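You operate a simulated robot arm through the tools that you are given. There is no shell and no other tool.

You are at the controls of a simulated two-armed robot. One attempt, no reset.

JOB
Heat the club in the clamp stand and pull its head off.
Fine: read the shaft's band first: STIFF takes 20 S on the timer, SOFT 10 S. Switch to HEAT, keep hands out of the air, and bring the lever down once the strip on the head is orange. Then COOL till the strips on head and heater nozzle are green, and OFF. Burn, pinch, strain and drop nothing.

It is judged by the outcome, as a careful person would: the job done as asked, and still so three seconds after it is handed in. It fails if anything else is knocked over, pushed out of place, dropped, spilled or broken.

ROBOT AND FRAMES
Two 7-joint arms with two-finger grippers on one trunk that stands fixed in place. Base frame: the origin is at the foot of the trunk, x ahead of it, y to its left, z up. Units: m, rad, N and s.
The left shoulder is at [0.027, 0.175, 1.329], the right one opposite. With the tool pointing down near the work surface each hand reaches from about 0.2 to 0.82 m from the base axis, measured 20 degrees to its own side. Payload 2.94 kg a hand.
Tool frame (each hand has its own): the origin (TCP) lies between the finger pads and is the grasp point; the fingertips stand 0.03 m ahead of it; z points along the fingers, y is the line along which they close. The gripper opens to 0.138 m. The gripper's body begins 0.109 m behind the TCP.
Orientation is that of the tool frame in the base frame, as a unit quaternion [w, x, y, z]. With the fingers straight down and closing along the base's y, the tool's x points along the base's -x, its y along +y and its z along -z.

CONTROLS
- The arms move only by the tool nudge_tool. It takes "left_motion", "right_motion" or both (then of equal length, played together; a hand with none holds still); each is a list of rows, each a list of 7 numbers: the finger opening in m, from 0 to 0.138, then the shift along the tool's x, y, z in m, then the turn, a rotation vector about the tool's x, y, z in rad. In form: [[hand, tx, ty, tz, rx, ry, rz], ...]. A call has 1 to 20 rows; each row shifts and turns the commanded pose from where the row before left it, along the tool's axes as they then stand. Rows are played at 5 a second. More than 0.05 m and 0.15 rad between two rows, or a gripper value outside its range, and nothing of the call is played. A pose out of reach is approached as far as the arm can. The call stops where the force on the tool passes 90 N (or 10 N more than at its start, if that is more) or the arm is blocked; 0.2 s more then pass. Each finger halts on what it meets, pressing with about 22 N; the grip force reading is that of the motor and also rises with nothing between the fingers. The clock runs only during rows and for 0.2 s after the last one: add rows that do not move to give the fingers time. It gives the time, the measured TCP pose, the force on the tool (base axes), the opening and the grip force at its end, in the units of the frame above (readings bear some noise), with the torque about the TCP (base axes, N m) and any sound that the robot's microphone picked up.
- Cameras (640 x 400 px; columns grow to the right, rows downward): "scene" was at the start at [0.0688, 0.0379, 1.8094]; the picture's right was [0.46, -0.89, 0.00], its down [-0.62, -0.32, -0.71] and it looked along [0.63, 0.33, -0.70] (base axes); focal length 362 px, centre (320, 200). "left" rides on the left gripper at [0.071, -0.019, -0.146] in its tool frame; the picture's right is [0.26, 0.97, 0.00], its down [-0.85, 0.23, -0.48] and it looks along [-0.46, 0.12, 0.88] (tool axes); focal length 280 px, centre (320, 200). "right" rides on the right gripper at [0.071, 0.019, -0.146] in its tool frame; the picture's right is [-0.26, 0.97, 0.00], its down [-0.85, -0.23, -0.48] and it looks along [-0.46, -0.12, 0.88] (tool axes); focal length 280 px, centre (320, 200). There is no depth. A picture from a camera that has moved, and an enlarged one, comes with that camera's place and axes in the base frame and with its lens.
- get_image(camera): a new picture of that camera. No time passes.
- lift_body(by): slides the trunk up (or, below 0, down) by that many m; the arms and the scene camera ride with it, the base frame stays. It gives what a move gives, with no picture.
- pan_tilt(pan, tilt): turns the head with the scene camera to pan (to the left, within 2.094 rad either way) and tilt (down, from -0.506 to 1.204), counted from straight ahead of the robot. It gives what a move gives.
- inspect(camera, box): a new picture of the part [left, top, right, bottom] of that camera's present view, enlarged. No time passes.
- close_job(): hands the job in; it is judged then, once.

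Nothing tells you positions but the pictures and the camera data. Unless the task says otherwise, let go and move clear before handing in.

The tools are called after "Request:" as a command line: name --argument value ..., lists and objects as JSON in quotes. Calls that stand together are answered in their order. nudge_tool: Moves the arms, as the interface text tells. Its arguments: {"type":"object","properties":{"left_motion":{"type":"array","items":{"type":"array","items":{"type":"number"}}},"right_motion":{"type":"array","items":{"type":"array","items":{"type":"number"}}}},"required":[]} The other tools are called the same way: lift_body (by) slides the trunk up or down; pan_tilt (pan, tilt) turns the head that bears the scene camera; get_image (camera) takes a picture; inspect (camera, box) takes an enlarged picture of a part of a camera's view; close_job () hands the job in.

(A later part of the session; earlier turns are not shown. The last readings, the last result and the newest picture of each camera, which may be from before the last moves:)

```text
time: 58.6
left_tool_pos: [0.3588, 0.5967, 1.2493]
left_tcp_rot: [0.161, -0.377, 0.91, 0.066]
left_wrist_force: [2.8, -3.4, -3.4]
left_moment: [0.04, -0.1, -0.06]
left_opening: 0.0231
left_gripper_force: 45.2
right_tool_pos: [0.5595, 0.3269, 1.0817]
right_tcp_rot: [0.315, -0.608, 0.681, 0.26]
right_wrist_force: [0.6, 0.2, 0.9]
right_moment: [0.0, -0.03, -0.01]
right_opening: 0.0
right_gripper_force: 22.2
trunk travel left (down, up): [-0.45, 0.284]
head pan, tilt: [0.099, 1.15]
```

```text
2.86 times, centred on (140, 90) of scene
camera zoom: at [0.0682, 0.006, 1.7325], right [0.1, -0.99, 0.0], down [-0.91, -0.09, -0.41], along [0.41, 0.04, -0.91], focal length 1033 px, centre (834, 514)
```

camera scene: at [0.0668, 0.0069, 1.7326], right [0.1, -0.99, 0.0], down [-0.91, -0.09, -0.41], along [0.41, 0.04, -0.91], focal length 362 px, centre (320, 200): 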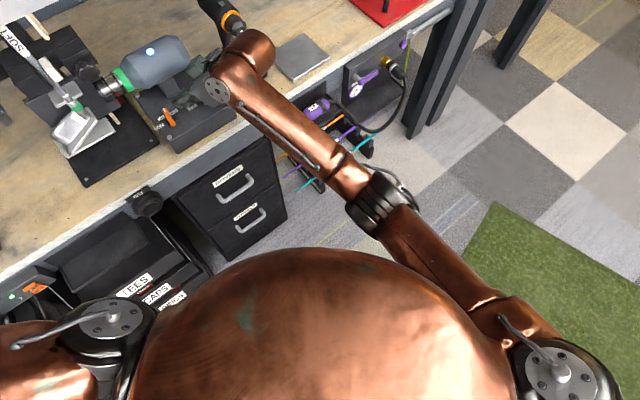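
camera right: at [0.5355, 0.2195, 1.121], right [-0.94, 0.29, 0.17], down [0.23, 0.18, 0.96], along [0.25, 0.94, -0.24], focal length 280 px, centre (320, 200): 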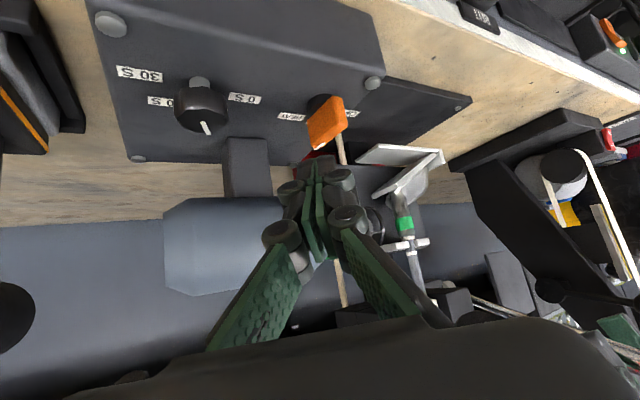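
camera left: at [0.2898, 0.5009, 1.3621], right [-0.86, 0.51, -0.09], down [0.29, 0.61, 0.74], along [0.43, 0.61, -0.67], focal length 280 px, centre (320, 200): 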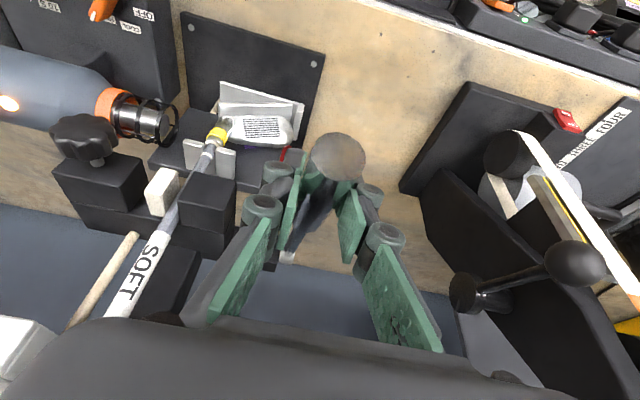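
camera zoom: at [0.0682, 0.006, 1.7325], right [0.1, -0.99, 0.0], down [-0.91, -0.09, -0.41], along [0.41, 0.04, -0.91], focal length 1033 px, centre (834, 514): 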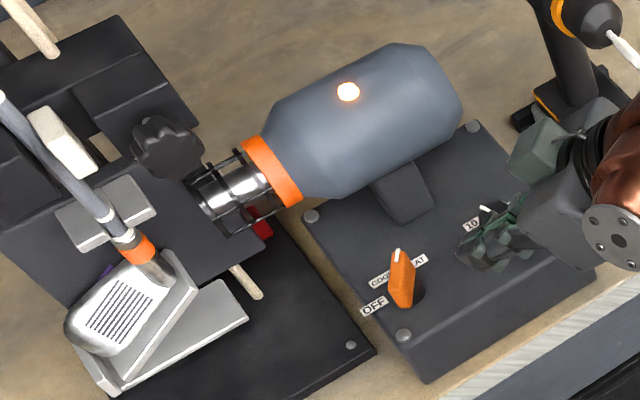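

The head strip is orange. I'm pulling the lever down along its arc now, first 36°.

Request:
nudge_tool --left_motion '[[0.01, 0.01152, 0, 0.01655, 0, -0.0314, 0], [0.01, 0.01029, 0, 0.01737, 0, -0.0314, 0], [0.01, 0.00898, 0, 0.01807, 0, -0.0314, 0], [0.01, 0.00763, 0, 0.01868, 0, -0.0314, 0], [0.01, 0.00627, 0, 0.0192, 0, -0.0314, 0], [0.01, 0.00482, 0, 0.01959, 0, -0.0314, 0]]'

Request:
inspect --camera "scene" --box '[0, 20, 230, 180]'

Request:
get_image --camera "left"

```text
time: 60.0
left_tool_pos: [0.3577, 0.597, 1.1298]
left_tcp_rot: [0.244, -0.37, 0.89, 0.103]
left_wrist_force: [2.4, -2.1, -0.8]
left_moment: [0.37, -0.27, -0.03]
left_opening: 0.0249
left_gripper_force: 44.3
right_tool_pos: [0.5596, 0.3251, 1.0813]
right_tcp_rot: [0.316, -0.607, 0.681, 0.26]
right_wrist_force: [-0.6, -0.5, 0.3]
right_moment: [0.0, 0.04, 0.03]
right_opening: 0.0
right_gripper_force: 22.3
trunk travel left (down, up): [-0.45, 0.284]
head pan, tilt: [0.099, 1.15]
```

```text
2.50 times, centred on (115, 100) of scene
camera zoom: at [0.0694, 0.0039, 1.7323], right [0.1, -1.0, 0.0], down [-0.91, -0.09, -0.41], along [0.41, 0.04, -0.91], focal length 904 px, centre (832, 450)
```

zoom: 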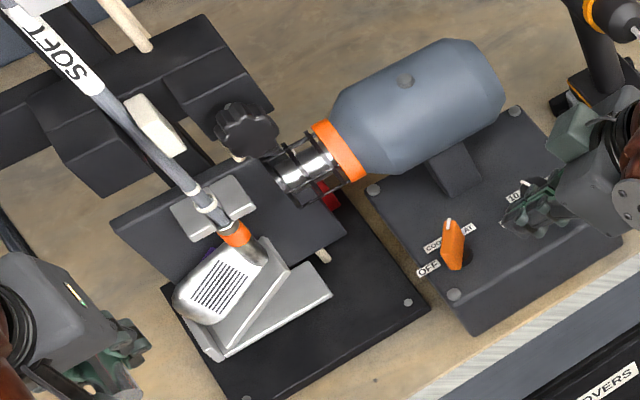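

```text
taken
camera left: at [0.2765, 0.4867, 1.2185], right [-0.84, 0.52, -0.13], down [0.18, 0.51, 0.84], along [0.51, 0.69, -0.52], focal length 280 px, centre (320, 200)
```

left: 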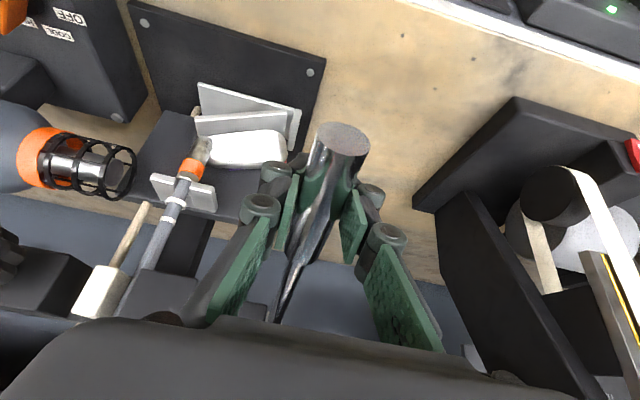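

The lever follows with little force, and the timer has shut the heat off with the head strip still orange. Continuing the pull.

Request:
nudge_tool --left_motion '[[0.01, 0.00339, 0, 0.01989, 0, -0.0314, 0], [0.01, 0.00191, 0, 0.02011, 0, -0.0314, 0], [0.01, 0.00044, 0, 0.02017, 0, -0.0314, 0], [0.01, -0.00103, 0, 0.02016, 0, -0.0314, 0]]'

Request:
inspect --camera "scene" --box '[0, 20, 230, 180]'

Request:
get_image --camera "left"

```text
time: 61.0
left_tool_pos: [0.3872, 0.6261, 1.0618]
left_tcp_rot: [0.302, -0.362, 0.873, 0.125]
left_wrist_force: [1.1, -6.4, 3.4]
left_moment: [0.13, 0.04, 0.0]
left_opening: 0.0223
left_gripper_force: 8.7
right_tool_pos: [0.5596, 0.3266, 1.0803]
right_tcp_rot: [0.315, -0.608, 0.68, 0.261]
right_wrist_force: [0.7, 0.4, 0.5]
right_moment: [-0.01, -0.03, -0.03]
right_opening: 0.0
right_gripper_force: 21.8
trunk travel left (down, up): [-0.45, 0.284]
head pan, tilt: [0.099, 1.15]
```

```text
2.50 times, centred on (115, 100) of scene
camera zoom: at [0.0684, 0.0061, 1.7325], right [0.1, -1.0, 0.0], down [-0.91, -0.09, -0.41], along [0.41, 0.04, -0.91], focal length 904 px, centre (832, 450)
```

zoom: 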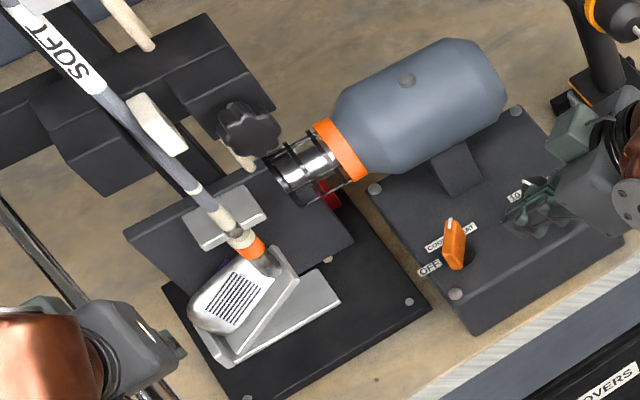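

```text
taken
camera left: at [0.2983, 0.5098, 1.1326], right [-0.83, 0.54, -0.16], down [0.1, 0.43, 0.9], along [0.55, 0.73, -0.41], focal length 280 px, centre (320, 200)
```

left: 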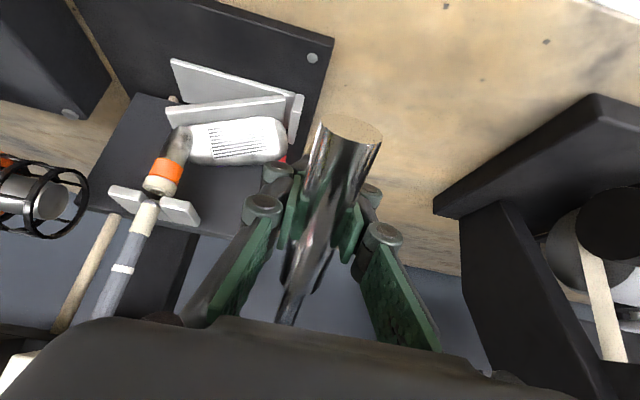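

The head and its carriage have moved down and the bare shaft tip is showing. I'll zoom in to see whether it's free of the hosel and how much room my fingers have.

Request:
inspect --camera "left" --box '[80, 50, 330, 220]'

Request:
inspect --camera "scene" --box '[40, 70, 140, 160]'

```text
2.35 times, centred on (205, 135) of left
camera zoom: at [0.2983, 0.5098, 1.1326], right [-0.83, 0.54, -0.16], down [0.1, 0.43, 0.9], along [0.55, 0.73, -0.41], focal length 660 px, centre (591, 353)
```

zoom: 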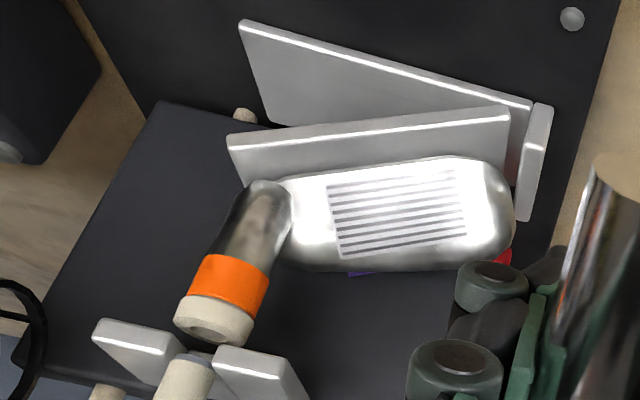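

```text
4.44 times, centred on (90, 115) of scene
camera zoom: at [0.0684, 0.0061, 1.7325], right [0.1, -1.0, 0.0], down [-0.91, -0.09, -0.41], along [0.41, 0.04, -0.91], focal length 1607 px, centre (1342, 578)
```

zoom: 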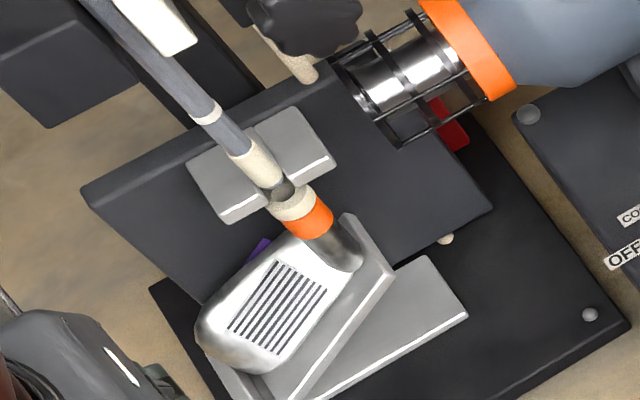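

The hosel is free: its open bore shows below the bare shaft tip. I'll ease the lever a little further, watching the force, to make sure it's fully down.

Request:
nudge_tool --left_motion '[[0.01, -0.0013, 0, 0.01, 0, -0.0157, 0], [0.01, -0.0013, 0, 0.01, 0, -0.0157, 0], [0.01, 0, 0, 0, 0, 0, 0]]'

Request:
inspect --camera "scene" --box '[0, 20, 230, 180]'

Request:
get_image --camera "left"

```text
time: 61.8
left_tool_pos: [0.3974, 0.6362, 1.047]
left_tcp_rot: [0.314, -0.36, 0.869, 0.13]
left_wrist_force: [4.8, -1.6, -4.0]
left_moment: [0.05, 0.21, 0.15]
left_opening: 0.0151
left_gripper_force: 2.8
right_tool_pos: [0.5594, 0.3261, 1.0812]
right_tcp_rot: [0.315, -0.608, 0.68, 0.26]
right_wrist_force: [0.1, 0.7, 0.1]
right_moment: [0.03, 0.02, -0.02]
right_opening: 0.0
right_gripper_force: 21.7
trunk travel left (down, up): [-0.45, 0.284]
head pan, tilt: [0.099, 1.15]
```

```text
2.50 times, centred on (115, 100) of scene
camera zoom: at [0.0685, 0.0059, 1.7324], right [0.1, -1.0, 0.0], down [-0.91, -0.09, -0.41], along [0.41, 0.04, -0.91], focal length 904 px, centre (832, 450)
```

zoom: 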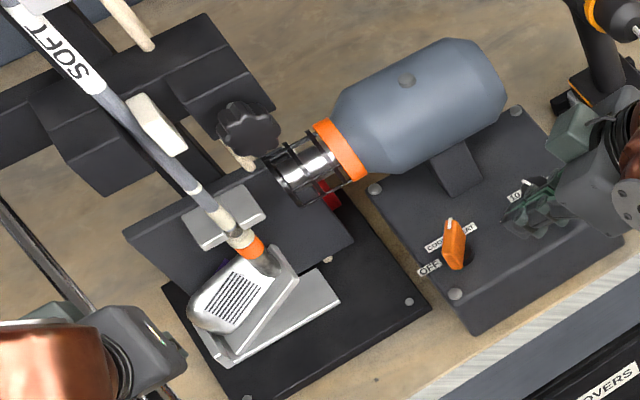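

```text
taken
camera left: at [0.3064, 0.5187, 1.1127], right [-0.83, 0.54, -0.17], down [0.08, 0.41, 0.91], along [0.56, 0.74, -0.38], focal length 280 px, centre (320, 200)
```

left: 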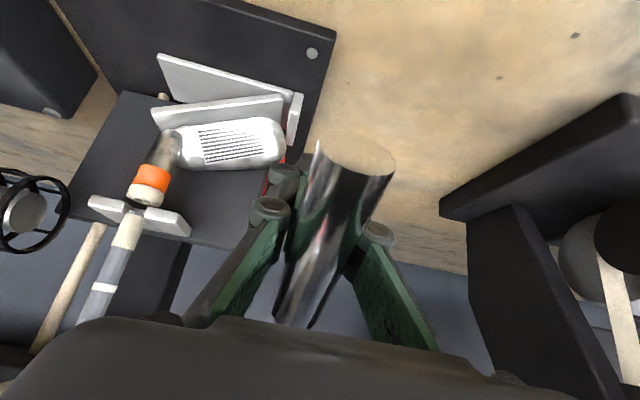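

The lever has stopped about 50° below where it started and my fingers slid on past, so it's at its stop. I'll open the left hand a little, back out along the fingers, and check that the lever stays down.

Request:
nudge_tool --left_motion '[[0.03, 0, 0, 0, 0, 0, 0], [0.05, 0, 0, 0, 0, 0, 0], [0.05, 0, 0, -0.01, 0, 0, 0], [0.05, 0, 0, -0.03, 0, 0, 0], [0.05, 0, 0, -0.03, 0, 0, 0]]'

Request:
get_image --camera "left"

Request:
inspect --camera "scene" --box '[0, 20, 230, 180]'

```text
time: 63.0
left_tool_pos: [0.3652, 0.6002, 1.1037]
left_tcp_rot: [0.314, -0.359, 0.869, 0.131]
left_wrist_force: [0.5, -1.1, 0.1]
left_moment: [0.04, 0.05, 0.08]
left_opening: 0.0499
left_gripper_force: 0.1
right_tool_pos: [0.5596, 0.3241, 1.081]
right_tcp_rot: [0.315, -0.608, 0.68, 0.262]
right_wrist_force: [0.3, -1.8, 0.3]
right_moment: [0.06, 0.04, 0.05]
right_opening: 0.0
right_gripper_force: 22.0
trunk travel left (down, up): [-0.45, 0.284]
head pan, tilt: [0.099, 1.15]
```

```text
taken
camera left: at [0.2741, 0.4822, 1.1689], right [-0.83, 0.54, -0.17], down [0.08, 0.41, 0.91], along [0.56, 0.74, -0.38], focal length 280 px, centre (320, 200)
```

left: 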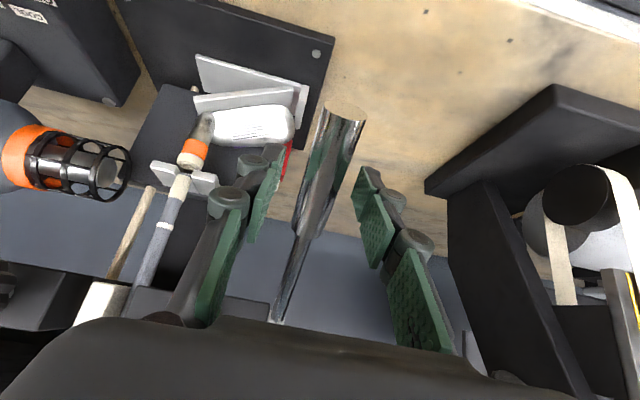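

```text
2.50 times, centred on (115, 100) of scene
camera zoom: at [0.0686, 0.0018, 1.7326], right [0.1, -1.0, 0.0], down [-0.91, -0.09, -0.41], along [0.41, 0.04, -0.91], focal length 904 px, centre (832, 450)
```

zoom: 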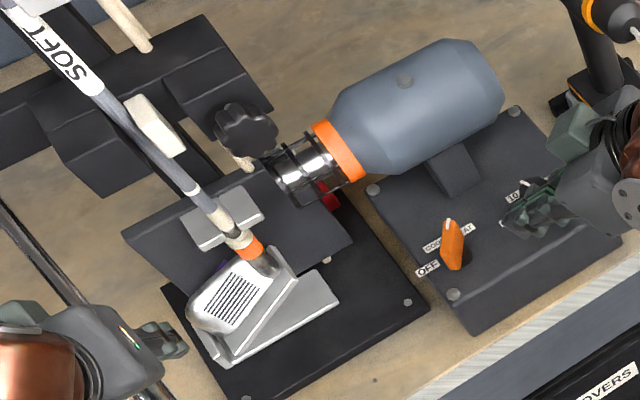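

The lever stays down and the head rests on its tray, both strips still orange. Next is COOL: the right fingertips will push the bar's far end leftward, so I'll place them just short of it while the left hand backs up from the lever.

Request:
nudge_tool --left_motion '[[0.05, -0.018, 0, -0.0371, 0, 0.117, 0], [0.05, -0.0136, 0, -0.0389, 0, 0.117, 0], [0.05, -0.009, 0, -0.0402, 0, 0.117, 0], [0.05, 0, 0, 0, 0, 0, 0]]' --right_motion '[[0.0, 0.0027, -0.0071, 0.026, 0, 0, 0], [0.0, 0.0027, -0.0071, 0.026, 0, 0, 0], [0.0, 0, 0, 0.0255, 0, 0, 0], [0.0, 0, 0, 0, 0, 0, 0]]'

Request:
inspect --camera "scene" --box '[145, 85, 225, 145]'

Request:
get_image --camera "left"

```text
time: 64.0
left_tool_pos: [0.3491, 0.586, 1.2237]
left_tcp_rot: [0.158, -0.377, 0.91, 0.065]
left_wrist_force: [0.8, -0.9, 0.4]
left_moment: [0.03, -0.01, 0.01]
left_opening: 0.0499
left_gripper_force: 0.1
left hand out of reach, approached as far as the arm can: row 1
right_tool_pos: [0.5816, 0.3789, 1.0257]
right_tcp_rot: [0.316, -0.608, 0.68, 0.26]
right_wrist_force: [-0.2, -0.6, -0.7]
right_moment: [0.05, -0.02, -0.01]
right_opening: 0.0
right_gripper_force: 22.4
trunk travel left (down, up): [-0.45, 0.284]
head pan, tilt: [0.099, 1.15]
```

```text
6.67 times, centred on (185, 115) of scene
camera zoom: at [0.0674, 0.0047, 1.7326], right [0.1, -0.99, 0.0], down [-0.91, -0.09, -0.41], along [0.41, 0.04, -0.91], focal length 2411 px, centre (1220, 767)
```

zoom: 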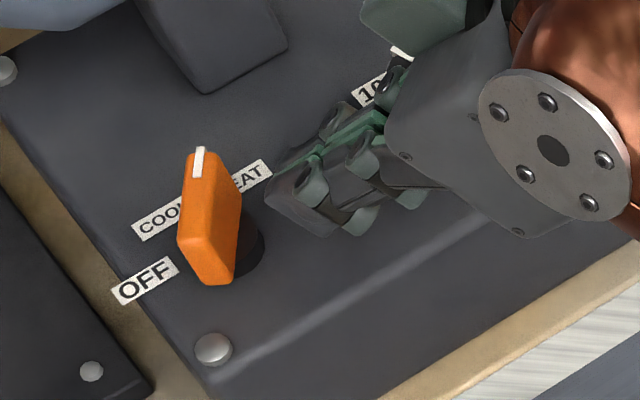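

```text
taken
camera left: at [0.2805, 0.4907, 1.3356], right [-0.86, 0.51, -0.09], down [0.29, 0.61, 0.73], along [0.43, 0.6, -0.67], focal length 280 px, centre (320, 200)
```

left: 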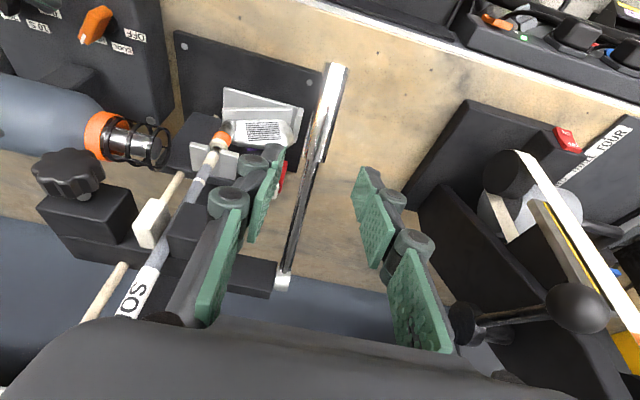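

The right fingertips are about 16 mm short of the bar's far half, on the right side. I'll push forward (toward +y) in 6 mm steps to swing it back to COOL.

Request:
nudge_tool --right_motion '[[0.0, -0.004, 0.0007, 0.0044, 0, 0, 0], [0.0, -0.004, 0.0007, 0.0044, 0, 0, 0], [0.0, -0.004, 0.0007, 0.0044, 0, 0, 0], [0.0, -0.004, 0.0007, 0.0044, 0, 0, 0]]'

Request:
inspect --camera "scene" --box '[145, 85, 225, 145]'

Request:
inspect --camera "scene" --box '[0, 20, 230, 180]'

```text
time: 65.0
left_tool_pos: [0.3498, 0.585, 1.2238]
left_tcp_rot: [0.159, -0.377, 0.91, 0.065]
left_wrist_force: [-0.3, 0.2, 0.0]
left_moment: [0.01, -0.04, -0.01]
left_opening: 0.0502
left_gripper_force: 0.1
right_tool_pos: [0.5814, 0.3986, 1.0244]
right_tcp_rot: [0.315, -0.609, 0.681, 0.259]
right_wrist_force: [-1.2, -16.0, 6.5]
right_moment: [-0.03, 0.0, 0.14]
right_opening: 0.0
right_gripper_force: 21.4
trunk travel left (down, up): [-0.45, 0.284]
head pan, tilt: [0.099, 1.15]
```

```text
6.67 times, centred on (185, 115) of scene
camera zoom: at [0.0671, 0.0031, 1.7327], right [0.1, -1.0, 0.0], down [-0.91, -0.09, -0.41], along [0.41, 0.04, -0.91], focal length 2411 px, centre (1220, 767)
```

zoom: 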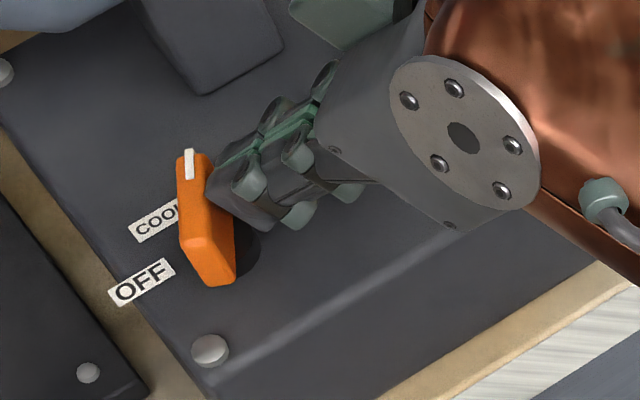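

```text
2.50 times, centred on (115, 100) of scene
camera zoom: at [0.0671, 0.0031, 1.7327], right [0.1, -1.0, 0.0], down [-0.91, -0.09, -0.41], along [0.41, 0.04, -0.91], focal length 904 px, centre (832, 450)
```

zoom: 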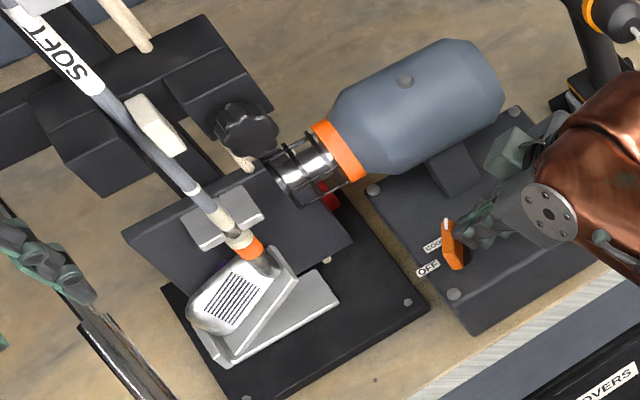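

The bar has started to turn, but at 16 N I'm pushing too near its axis. I'll back off slightly, shift 8 mm outward for better leverage, and push again.

Request:
nudge_tool --right_motion '[[0.0, 0.0053, -0.001, -0.0059, 0, 0, 0], [0.0, -0.0005, -0.0079, 0.0009, 0, 0, 0], [0.0, -0.0039, 0.0017, 0.0043, 0, 0, 0], [0.0, -0.0039, 0.0017, 0.0043, 0, 0, 0], [0.0, -0.0039, 0.0017, 0.0043, 0, 0, 0]]'

Request:
inspect --camera "scene" --box '[145, 85, 225, 145]'

Request:
inspect --camera "scene" --box '[0, 20, 230, 180]'

```text
time: 66.2
left_tool_pos: [0.3491, 0.5844, 1.2238]
left_tcp_rot: [0.158, -0.377, 0.91, 0.067]
left_wrist_force: [-0.1, -0.6, 0.0]
left_moment: [0.01, 0.01, -0.02]
left_opening: 0.05
left_gripper_force: 0.1
right_tool_pos: [0.5907, 0.4069, 1.0251]
right_tcp_rot: [0.316, -0.607, 0.682, 0.258]
right_wrist_force: [13.7, -15.8, 4.4]
right_moment: [-0.03, -0.04, -0.13]
right_opening: 0.0
right_gripper_force: 22.3
trunk travel left (down, up): [-0.45, 0.284]
head pan, tilt: [0.099, 1.15]
```

```text
6.67 times, centred on (185, 115) of scene
camera zoom: at [0.069, 0.0028, 1.7326], right [0.1, -1.0, 0.0], down [-0.91, -0.09, -0.41], along [0.41, 0.04, -0.91], focal length 2411 px, centre (1220, 767)
```

zoom: 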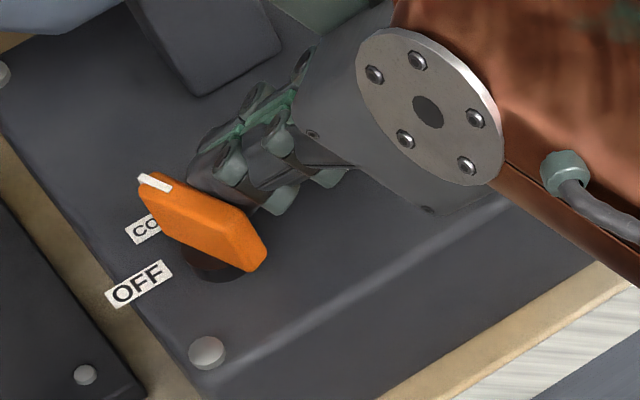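

```text
2.50 times, centred on (115, 100) of scene
camera zoom: at [0.069, 0.0028, 1.7326], right [0.1, -1.0, 0.0], down [-0.91, -0.09, -0.41], along [0.41, 0.04, -0.91], focal length 904 px, centre (832, 450)
```

zoom: 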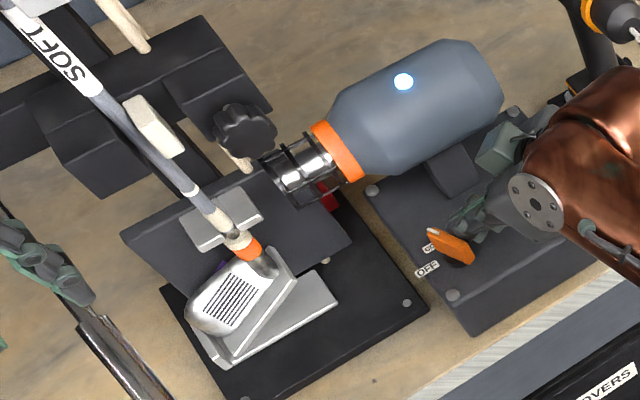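

The lamp is blue: COOL is on. I'll withdraw the right fingertips straight back so the bar isn't disturbed, and then wait for green.

Request:
nudge_tool --right_motion '[[0.0, 0.0033, -0.0006, -0.0037, 0, 0, 0], [0.0, 0.0033, -0.0006, -0.0037, 0, 0, 0], [0.0, 0, 0, -0.035, 0, 0, 0], [0.0, 0, 0, -0.045, 0, 0, 0]]'

Request:
inspect --camera "scene" --box '[0, 20, 230, 180]'

Request:
inspect --camera "scene" --box '[145, 85, 225, 145]'

```text
time: 67.2
left_tool_pos: [0.3492, 0.5853, 1.2225]
left_tcp_rot: [0.158, -0.377, 0.91, 0.065]
left_wrist_force: [0.7, -0.5, -0.6]
left_moment: [0.03, 0.03, 0.03]
left_opening: 0.05
left_gripper_force: 0.0
right_tool_pos: [0.5771, 0.3422, 1.0783]
right_tcp_rot: [0.314, -0.609, 0.68, 0.262]
right_wrist_force: [-0.1, -0.3, 0.7]
right_moment: [0.01, 0.02, 0.02]
right_opening: 0.0
right_gripper_force: 22.5
trunk travel left (down, up): [-0.45, 0.284]
head pan, tilt: [0.099, 1.15]
```

```text
2.50 times, centred on (115, 100) of scene
camera zoom: at [0.0683, 0.0041, 1.7325], right [0.1, -0.99, 0.0], down [-0.91, -0.09, -0.41], along [0.41, 0.04, -0.91], focal length 904 px, centre (832, 450)
```

zoom: 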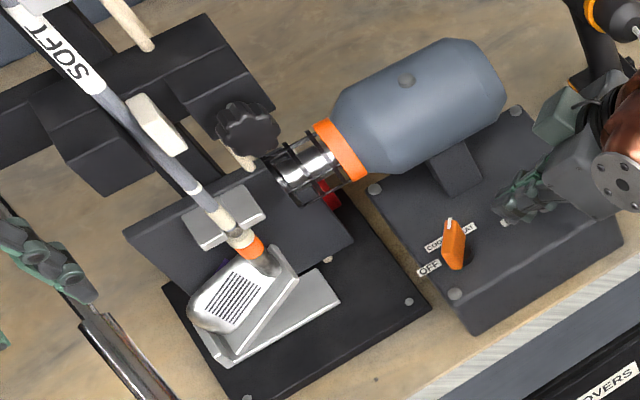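

```text
6.67 times, centred on (185, 115) of scene
camera zoom: at [0.0683, 0.0041, 1.7325], right [0.1, -0.99, 0.0], down [-0.91, -0.09, -0.41], along [0.41, 0.04, -0.91], focal length 2411 px, centre (1220, 767)
```

zoom: 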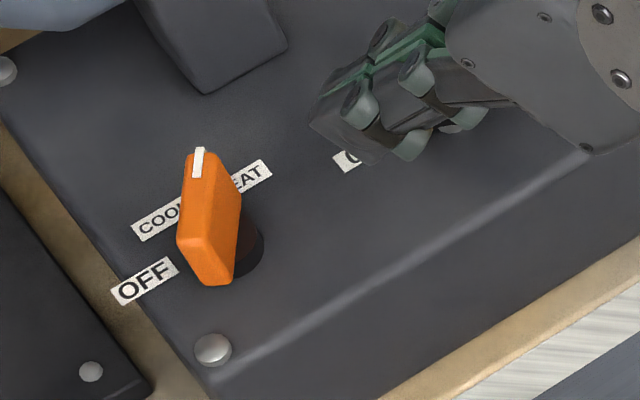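

As I withdrew, the side of my hand dragged the bar's near end back to HEAT (no lamp, since the timer has run out). I'll push it again and this time lift straight up off the bar before backing away.

Request:
nudge_tool --right_motion '[[0.0, 0.0068, -0.0002, 0.0317, 0, 0, 0], [0.0, 0.0068, -0.0002, 0.0317, 0, 0, 0], [0.0, -0.004, 0.0007, 0.0044, 0, 0, 0], [0.0, -0.004, 0.0007, 0.0044, 0, 0, 0], [0.0, -0.004, 0.0007, 0.0044, 0, 0, 0], [0.0, -0.004, 0.0007, 0.0044, 0, 0, 0]]'

Request:
inspect --camera "scene" --box '[145, 85, 225, 145]'

```text
time: 68.6
left_tool_pos: [0.3495, 0.5839, 1.2228]
left_tcp_rot: [0.159, -0.377, 0.91, 0.066]
left_wrist_force: [0.3, 0.3, -0.6]
left_moment: [-0.04, 0.01, 0.0]
left_opening: 0.0501
left_gripper_force: 0.1
right_tool_pos: [0.5853, 0.4013, 1.0266]
right_tcp_rot: [0.316, -0.607, 0.682, 0.259]
right_wrist_force: [2.3, -9.9, 6.0]
right_moment: [0.05, -0.03, 0.02]
right_opening: 0.0
right_gripper_force: 22.3
trunk travel left (down, up): [-0.45, 0.284]
head pan, tilt: [0.099, 1.15]
```

```text
6.67 times, centred on (185, 115) of scene
camera zoom: at [0.0675, 0.0037, 1.7326], right [0.1, -1.0, 0.0], down [-0.91, -0.09, -0.41], along [0.41, 0.04, -0.91], focal length 2411 px, centre (1220, 767)
```

zoom: 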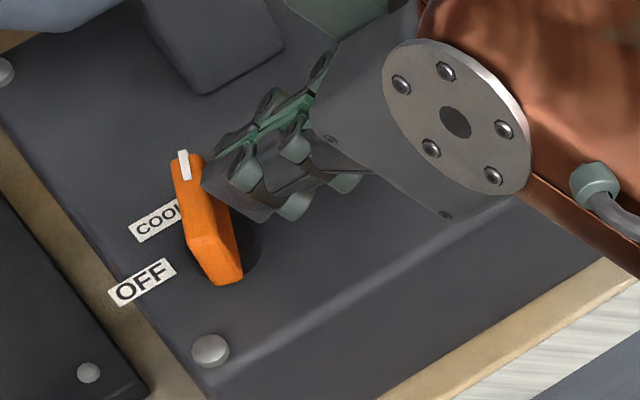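

The bar is turning, about 15° so far. Following its arc with a bit more inward motion.

Request:
nudge_tool --right_motion '[[0.0, -0.0026, 0.0028, 0.0026, 0, 0, 0], [0.0, -0.0026, 0.0028, 0.0026, 0, 0, 0], [0.0, -0.0026, 0.0028, 0.0026, 0, 0, 0], [0.0, -0.0026, 0.0028, 0.0026, 0, 0, 0]]'

Request:
inspect --camera "scene" --box '[145, 85, 225, 145]'

Request:
inspect --camera "scene" --box '[0, 20, 230, 180]'

```text
time: 69.6
left_tool_pos: [0.3518, 0.5815, 1.2243]
left_tcp_rot: [0.158, -0.378, 0.91, 0.067]
left_wrist_force: [0.3, 0.2, -0.3]
left_moment: [0.01, -0.01, -0.01]
left_opening: 0.0498
left_gripper_force: 0.0
right_tool_pos: [0.5886, 0.4075, 1.0266]
right_tcp_rot: [0.32, -0.605, 0.683, 0.254]
right_wrist_force: [36.2, -38.2, 19.3]
right_moment: [-0.05, -0.2, -0.43]
right_opening: 0.0
right_gripper_force: 21.6
trunk travel left (down, up): [-0.45, 0.284]
head pan, tilt: [0.099, 1.15]
```

```text
6.67 times, centred on (185, 115) of scene
camera zoom: at [0.0714, -0.0023, 1.7325], right [0.1, -1.0, 0.0], down [-0.91, -0.09, -0.41], along [0.4, 0.04, -0.91], focal length 2411 px, centre (1220, 767)
```

zoom: 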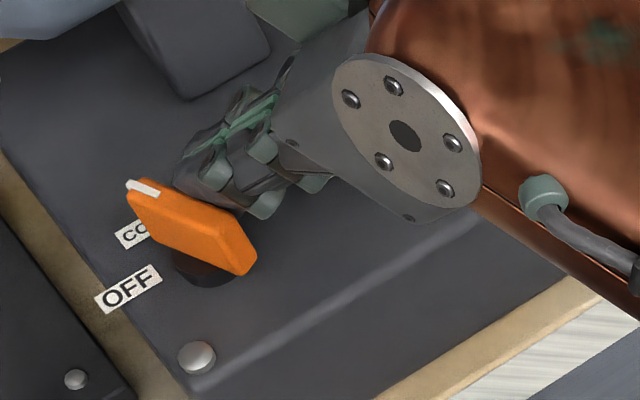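

```text
2.50 times, centred on (115, 100) of scene
camera zoom: at [0.0714, -0.0023, 1.7325], right [0.1, -1.0, 0.0], down [-0.91, -0.09, -0.41], along [0.4, 0.04, -0.91], focal length 904 px, centre (832, 450)
```

zoom: 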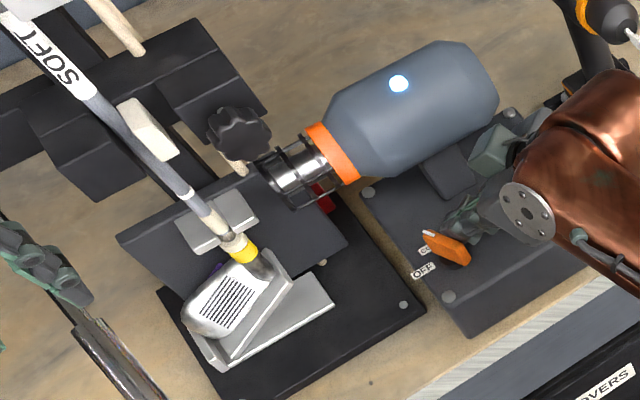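

COOL is on and the head strip has dropped to yellow, but my hand is wedged flat along the bar at about 55 N. I'll ease off straight away from the bar's face, then lift up clear.

Request:
nudge_tool --right_motion '[[0.0, 0.002, -0.0059, -0.002, 0, 0, 0], [0.0, 0.002, -0.0059, -0.002, 0, 0, 0], [0.0, 0.002, -0.0059, -0.002, 0, 0, 0], [0.0, 0.002, -0.0059, -0.002, 0, 0, 0]]'

Request:
inspect --camera "scene" --box '[145, 85, 225, 145]'

Request:
inspect --camera "scene" --box '[0, 20, 230, 180]'

```text
time: 70.6
left_tool_pos: [0.35, 0.589, 1.2214]
left_tcp_rot: [0.157, -0.378, 0.91, 0.065]
left_wrist_force: [-0.1, -0.7, 0.0]
left_moment: [-0.02, 0.01, 0.0]
left_opening: 0.0498
left_gripper_force: 0.0
right_tool_pos: [0.5925, 0.4097, 1.0254]
right_tcp_rot: [0.313, -0.61, 0.679, 0.261]
right_wrist_force: [-0.1, 0.2, -0.4]
right_moment: [-0.02, -0.04, 0.03]
right_opening: 0.0
right_gripper_force: 22.1
trunk travel left (down, up): [-0.45, 0.284]
head pan, tilt: [0.099, 1.15]
```

```text
6.67 times, centred on (185, 115) of scene
camera zoom: at [0.0674, 0.008, 1.7324], right [0.1, -0.99, 0.0], down [-0.91, -0.09, -0.41], along [0.41, 0.04, -0.91], focal length 2411 px, centre (1220, 767)
```

zoom: 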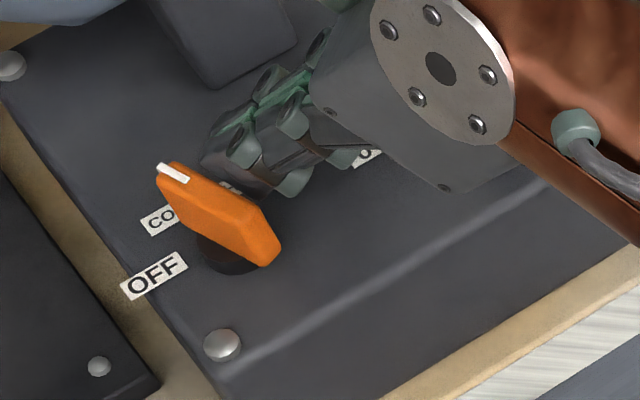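

```text
2.50 times, centred on (115, 100) of scene
camera zoom: at [0.0674, 0.008, 1.7324], right [0.1, -0.99, 0.0], down [-0.91, -0.09, -0.41], along [0.41, 0.04, -0.91], focal length 904 px, centre (832, 450)
```

zoom: 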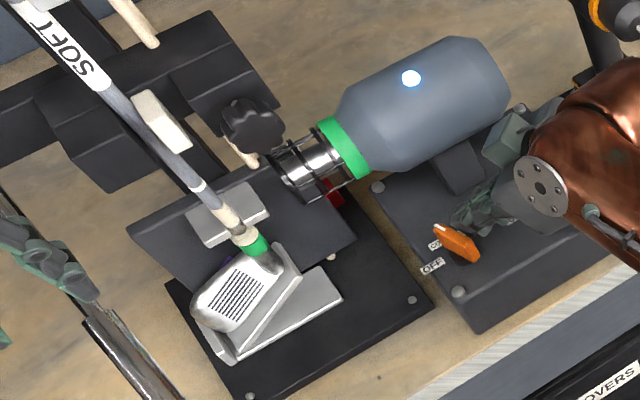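

Contact is released, COOL stays lit, and both strips on head and nozzle now read green. I'll lift the right hand clear and confirm the strips up close.

Request:
nudge_tool --right_motion '[[0.0, -0.0186, -0.0008, -0.0167, 0, 0, 0], [0.0, -0.0186, -0.0008, -0.0167, 0, 0, 0], [0.0, 0, -0.01, -0.045, 0, 0, 0], [0.0, 0, -0.01, -0.045, 0, 0, 0], [0.0, 0, -0.01, -0.045, 0, 0, 0]]'

Request:
inspect --camera "scene" --box '[0, 20, 230, 180]'

Request:
inspect --camera "scene" --box '[145, 85, 225, 145]'

Request:
get_image --camera "left"

```text
time: 71.8
left_tool_pos: [0.3489, 0.5862, 1.2229]
left_tcp_rot: [0.158, -0.378, 0.91, 0.066]
left_wrist_force: [0.2, -0.4, 0.0]
left_moment: [0.01, 0.01, 0.0]
left_opening: 0.0501
left_gripper_force: 0.0
right_tool_pos: [0.6094, 0.3022, 1.1657]
right_tcp_rot: [0.315, -0.609, 0.68, 0.26]
right_wrist_force: [0.6, 0.7, -0.3]
right_moment: [0.02, 0.0, 0.02]
right_opening: 0.0
right_gripper_force: 21.7
trunk travel left (down, up): [-0.45, 0.284]
head pan, tilt: [0.099, 1.15]
```

```text
2.50 times, centred on (115, 100) of scene
camera zoom: at [0.0677, 0.004, 1.7326], right [0.1, -0.99, 0.0], down [-0.91, -0.09, -0.41], along [0.41, 0.04, -0.91], focal length 904 px, centre (832, 450)
```

zoom: 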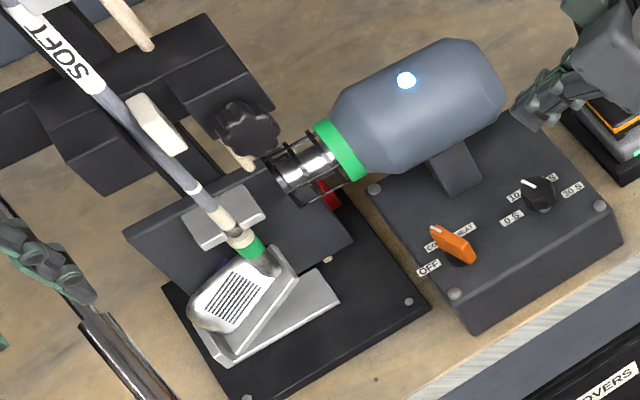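

```text
6.67 times, centred on (185, 115) of scene
camera zoom: at [0.0677, 0.004, 1.7326], right [0.1, -0.99, 0.0], down [-0.91, -0.09, -0.41], along [0.41, 0.04, -0.91], focal length 2411 px, centre (1220, 767)
```

zoom: 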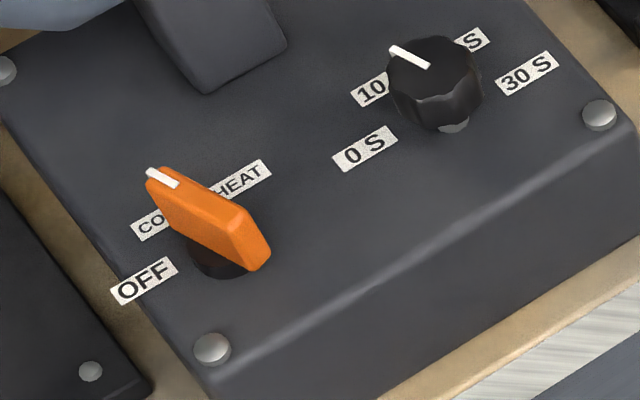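

```text
taken
camera left: at [0.2806, 0.4903, 1.335], right [-0.86, 0.51, -0.09], down [0.29, 0.61, 0.73], along [0.43, 0.6, -0.67], focal length 280 px, centre (320, 200)
```

left: 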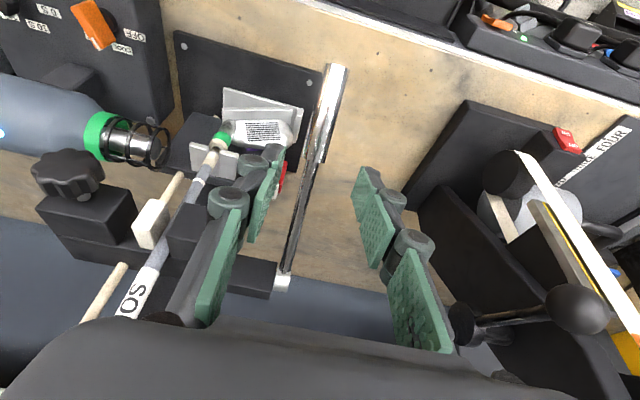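

The knob sits cleanly at COOL, the timer still reads 10 S, and both strips are green with the cool lamp lit. Next is OFF: I'll bring the right fingertips to the left of the bar's near end so a push to the right swings it to OFF.

Request:
nudge_tool --right_motion '[[0.0, 0.0053, 0.0236, 0.027, 0, 0, 0], [0.0, 0.0053, 0.0236, 0.027, 0, 0, 0], [0.0, 0.0053, 0.0236, 0.027, 0, 0, 0], [0.0, 0.0053, 0.0236, 0.027, 0, 0, 0], [0.0, 0, 0, 0, 0, 0, 0]]'

Request:
inspect --camera "scene" --box '[125, 75, 245, 155]'

Request:
inspect --camera "scene" --box '[0, 20, 230, 180]'

```text
time: 73.0
left_tool_pos: [0.3489, 0.586, 1.2209]
left_tcp_rot: [0.158, -0.378, 0.91, 0.065]
left_wrist_force: [0.3, 0.9, 0.3]
left_moment: [0.02, 0.03, 0.0]
left_opening: 0.0502
left_gripper_force: 0.1
right_tool_pos: [0.5265, 0.3782, 1.0778]
right_tcp_rot: [0.316, -0.609, 0.68, 0.26]
right_wrist_force: [0.2, 0.1, -0.1]
right_moment: [0.03, 0.0, 0.03]
right_opening: 0.0
right_gripper_force: 22.1
trunk travel left (down, up): [-0.45, 0.284]
head pan, tilt: [0.099, 1.15]
```

```text
5.00 times, centred on (185, 115) of scene
camera zoom: at [0.0677, 0.0054, 1.7326], right [0.1, -0.99, 0.0], down [-0.91, -0.09, -0.41], along [0.41, 0.04, -0.91], focal length 1808 px, centre (995, 625)
```

zoom: 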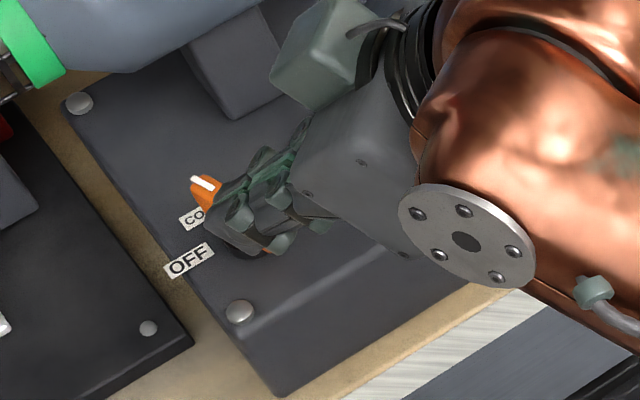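

```text
2.50 times, centred on (115, 100) of scene
camera zoom: at [0.0677, 0.0054, 1.7326], right [0.1, -0.99, 0.0], down [-0.91, -0.09, -0.41], along [0.41, 0.04, -0.91], focal length 904 px, centre (832, 450)
```

zoom: 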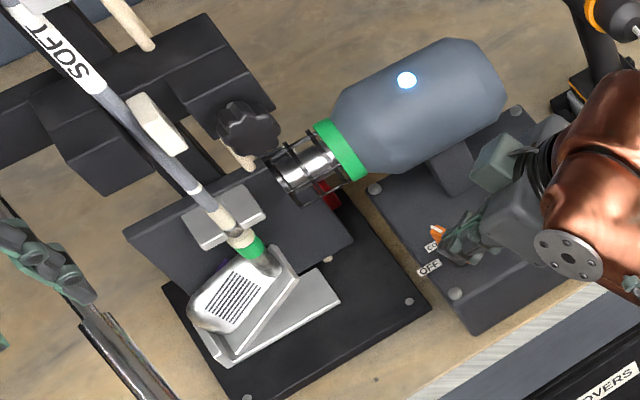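

The hand is above and left of the bar's near end. Descending now.

Request:
nudge_tool --right_motion '[[0.0, 0.0123, 0.0018, 0.0229, 0, 0, 0], [0.0, 0.0123, 0.0018, 0.0229, 0, 0, 0], [0.0, 0, 0, 0, 0, 0, 0]]'

Request:
inspect --camera "scene" --box '[145, 85, 225, 145]'

Request:
inspect --camera "right" --box '[240, 80, 420, 220]'

```text
time: 73.8
left_tool_pos: [0.3486, 0.5863, 1.2221]
left_tcp_rot: [0.157, -0.377, 0.91, 0.065]
left_wrist_force: [0.5, 0.8, 0.8]
left_moment: [0.0, -0.01, -0.02]
left_opening: 0.05
left_gripper_force: 0.0
right_tool_pos: [0.5265, 0.3955, 1.0273]
right_tcp_rot: [0.316, -0.608, 0.68, 0.259]
right_wrist_force: [-0.2, 1.4, -0.6]
right_moment: [0.01, -0.01, -0.01]
right_opening: 0.0
right_gripper_force: 22.2
trunk travel left (down, up): [-0.45, 0.284]
head pan, tilt: [0.099, 1.15]
```

```text
6.67 times, centred on (185, 115) of scene
camera zoom: at [0.0673, 0.0057, 1.7326], right [0.1, -0.99, 0.0], down [-0.91, -0.09, -0.41], along [0.41, 0.04, -0.91], focal length 2411 px, centre (1220, 767)
```

zoom: 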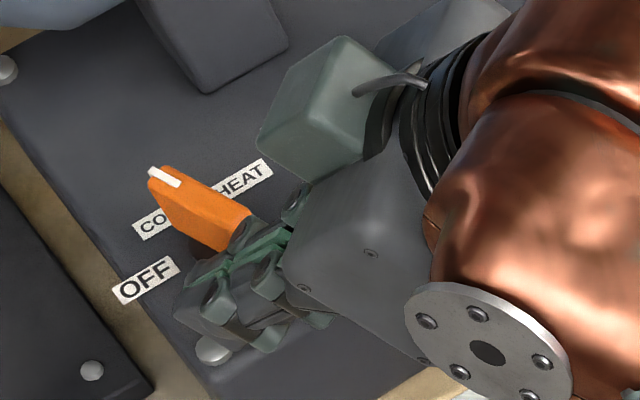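

```text
2.86 times, centred on (330, 150) of right
camera zoom: at [0.4873, 0.2445, 1.0729], right [-0.94, 0.29, 0.17], down [0.23, 0.18, 0.96], along [0.25, 0.94, -0.24], focal length 801 px, centre (291, 343)
```

zoom: 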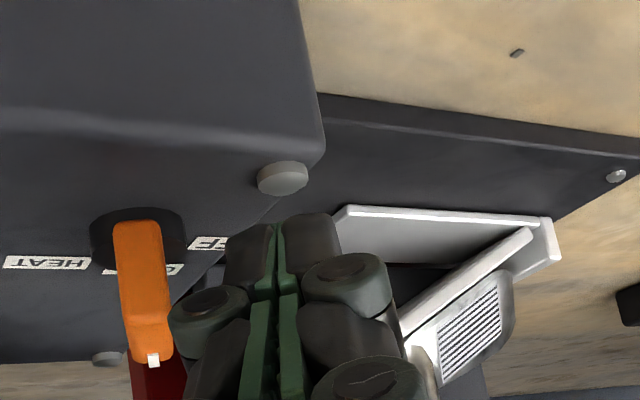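

The stick is left of the bar's near end with a centimetre to spare. Pushing it to the right (+x) in 5 mm steps.

Request:
nudge_tool --right_motion '[[0.0, -0.0003, -0.005, 0.0006, 0, 0, 0], [0.0, -0.0003, -0.005, 0.0006, 0, 0, 0], [0.0, -0.0003, -0.005, 0.0006, 0, 0, 0], [0.0, -0.0003, -0.005, 0.0006, 0, 0, 0]]'

Request:
inspect --camera "scene" --box '[145, 85, 225, 145]'

Request:
inspect --camera "right" --box '[240, 80, 420, 220]'

```text
time: 74.8
left_tool_pos: [0.3491, 0.5866, 1.2224]
left_tcp_rot: [0.158, -0.377, 0.91, 0.065]
left_wrist_force: [0.7, -0.3, -0.3]
left_moment: [0.01, 0.0, 0.0]
left_opening: 0.0497
left_gripper_force: 0.0
right_tool_pos: [0.5483, 0.3977, 1.028]
right_tcp_rot: [0.315, -0.609, 0.68, 0.26]
right_wrist_force: [-0.5, 0.2, -0.8]
right_moment: [-0.01, -0.01, 0.02]
right_opening: 0.0002
right_gripper_force: 21.6
trunk travel left (down, up): [-0.45, 0.284]
head pan, tilt: [0.099, 1.15]
```

```text
6.67 times, centred on (185, 115) of scene
camera zoom: at [0.0673, 0.006, 1.7326], right [0.1, -0.99, 0.0], down [-0.91, -0.09, -0.41], along [0.41, 0.04, -0.91], focal length 2411 px, centre (1220, 767)
```

zoom: 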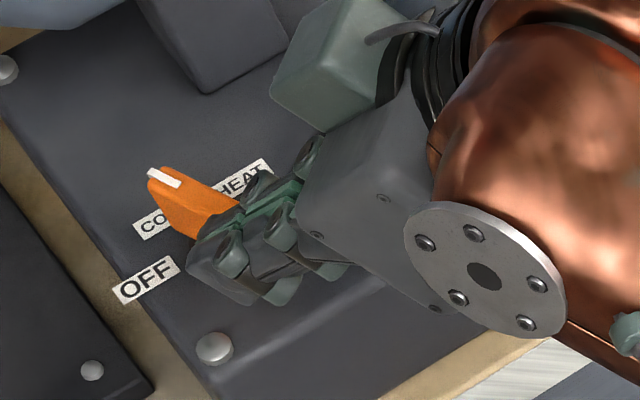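

```text
2.86 times, centred on (330, 150) of right
camera zoom: at [0.5075, 0.2463, 1.0719], right [-0.94, 0.29, 0.17], down [0.23, 0.19, 0.96], along [0.25, 0.94, -0.24], focal length 801 px, centre (291, 343)
```

zoom: 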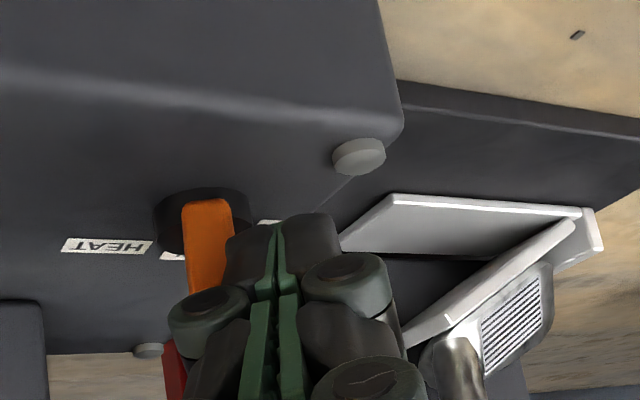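

Just about touching now, with no load yet. Continuing the push.

Request:
nudge_tool --right_motion '[[0.0, -0.0003, -0.005, 0.0006, 0, 0, 0], [0.0, -0.0003, -0.005, 0.0006, 0, 0, 0], [0.0, -0.0003, -0.005, 0.0006, 0, 0, 0]]'

Request:
inspect --camera "scene" --box '[145, 85, 225, 145]'

Request:
inspect --camera "scene" --box '[0, 20, 230, 180]'

```text
time: 75.6
left_tool_pos: [0.3476, 0.5856, 1.2234]
left_tcp_rot: [0.158, -0.378, 0.91, 0.066]
left_wrist_force: [-0.3, 0.5, 1.3]
left_moment: [-0.02, 0.0, -0.01]
left_opening: 0.0501
left_gripper_force: 0.1
right_tool_pos: [0.5627, 0.3989, 1.0294]
right_tcp_rot: [0.315, -0.609, 0.68, 0.26]
right_wrist_force: [-4.2, -2.4, 1.2]
right_moment: [-0.01, 0.0, 0.03]
right_opening: 0.0
right_gripper_force: 22.0
trunk travel left (down, up): [-0.45, 0.284]
head pan, tilt: [0.099, 1.15]
```

```text
6.67 times, centred on (185, 115) of scene
camera zoom: at [0.0663, 0.0053, 1.7326], right [0.1, -0.99, 0.0], down [-0.91, -0.09, -0.41], along [0.41, 0.04, -0.91], focal length 2411 px, centre (1220, 767)
```

zoom: 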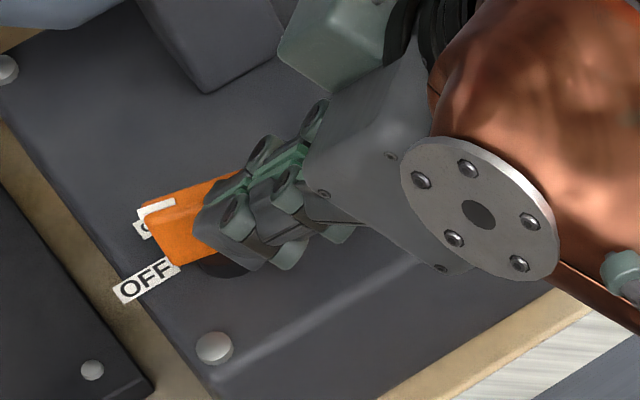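

```text
2.50 times, centred on (115, 100) of scene
camera zoom: at [0.0663, 0.0053, 1.7326], right [0.1, -0.99, 0.0], down [-0.91, -0.09, -0.41], along [0.41, 0.04, -0.91], focal length 904 px, centre (832, 450)
```

zoom: 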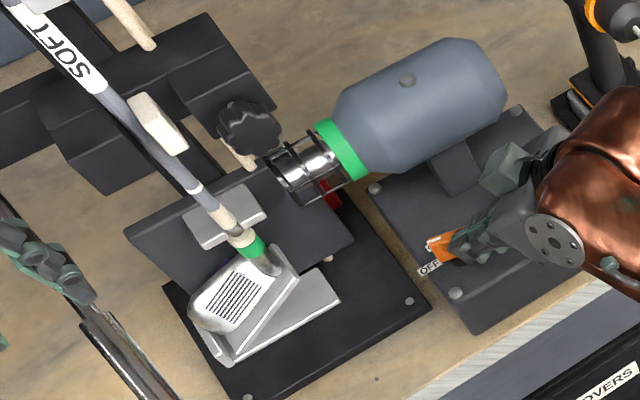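

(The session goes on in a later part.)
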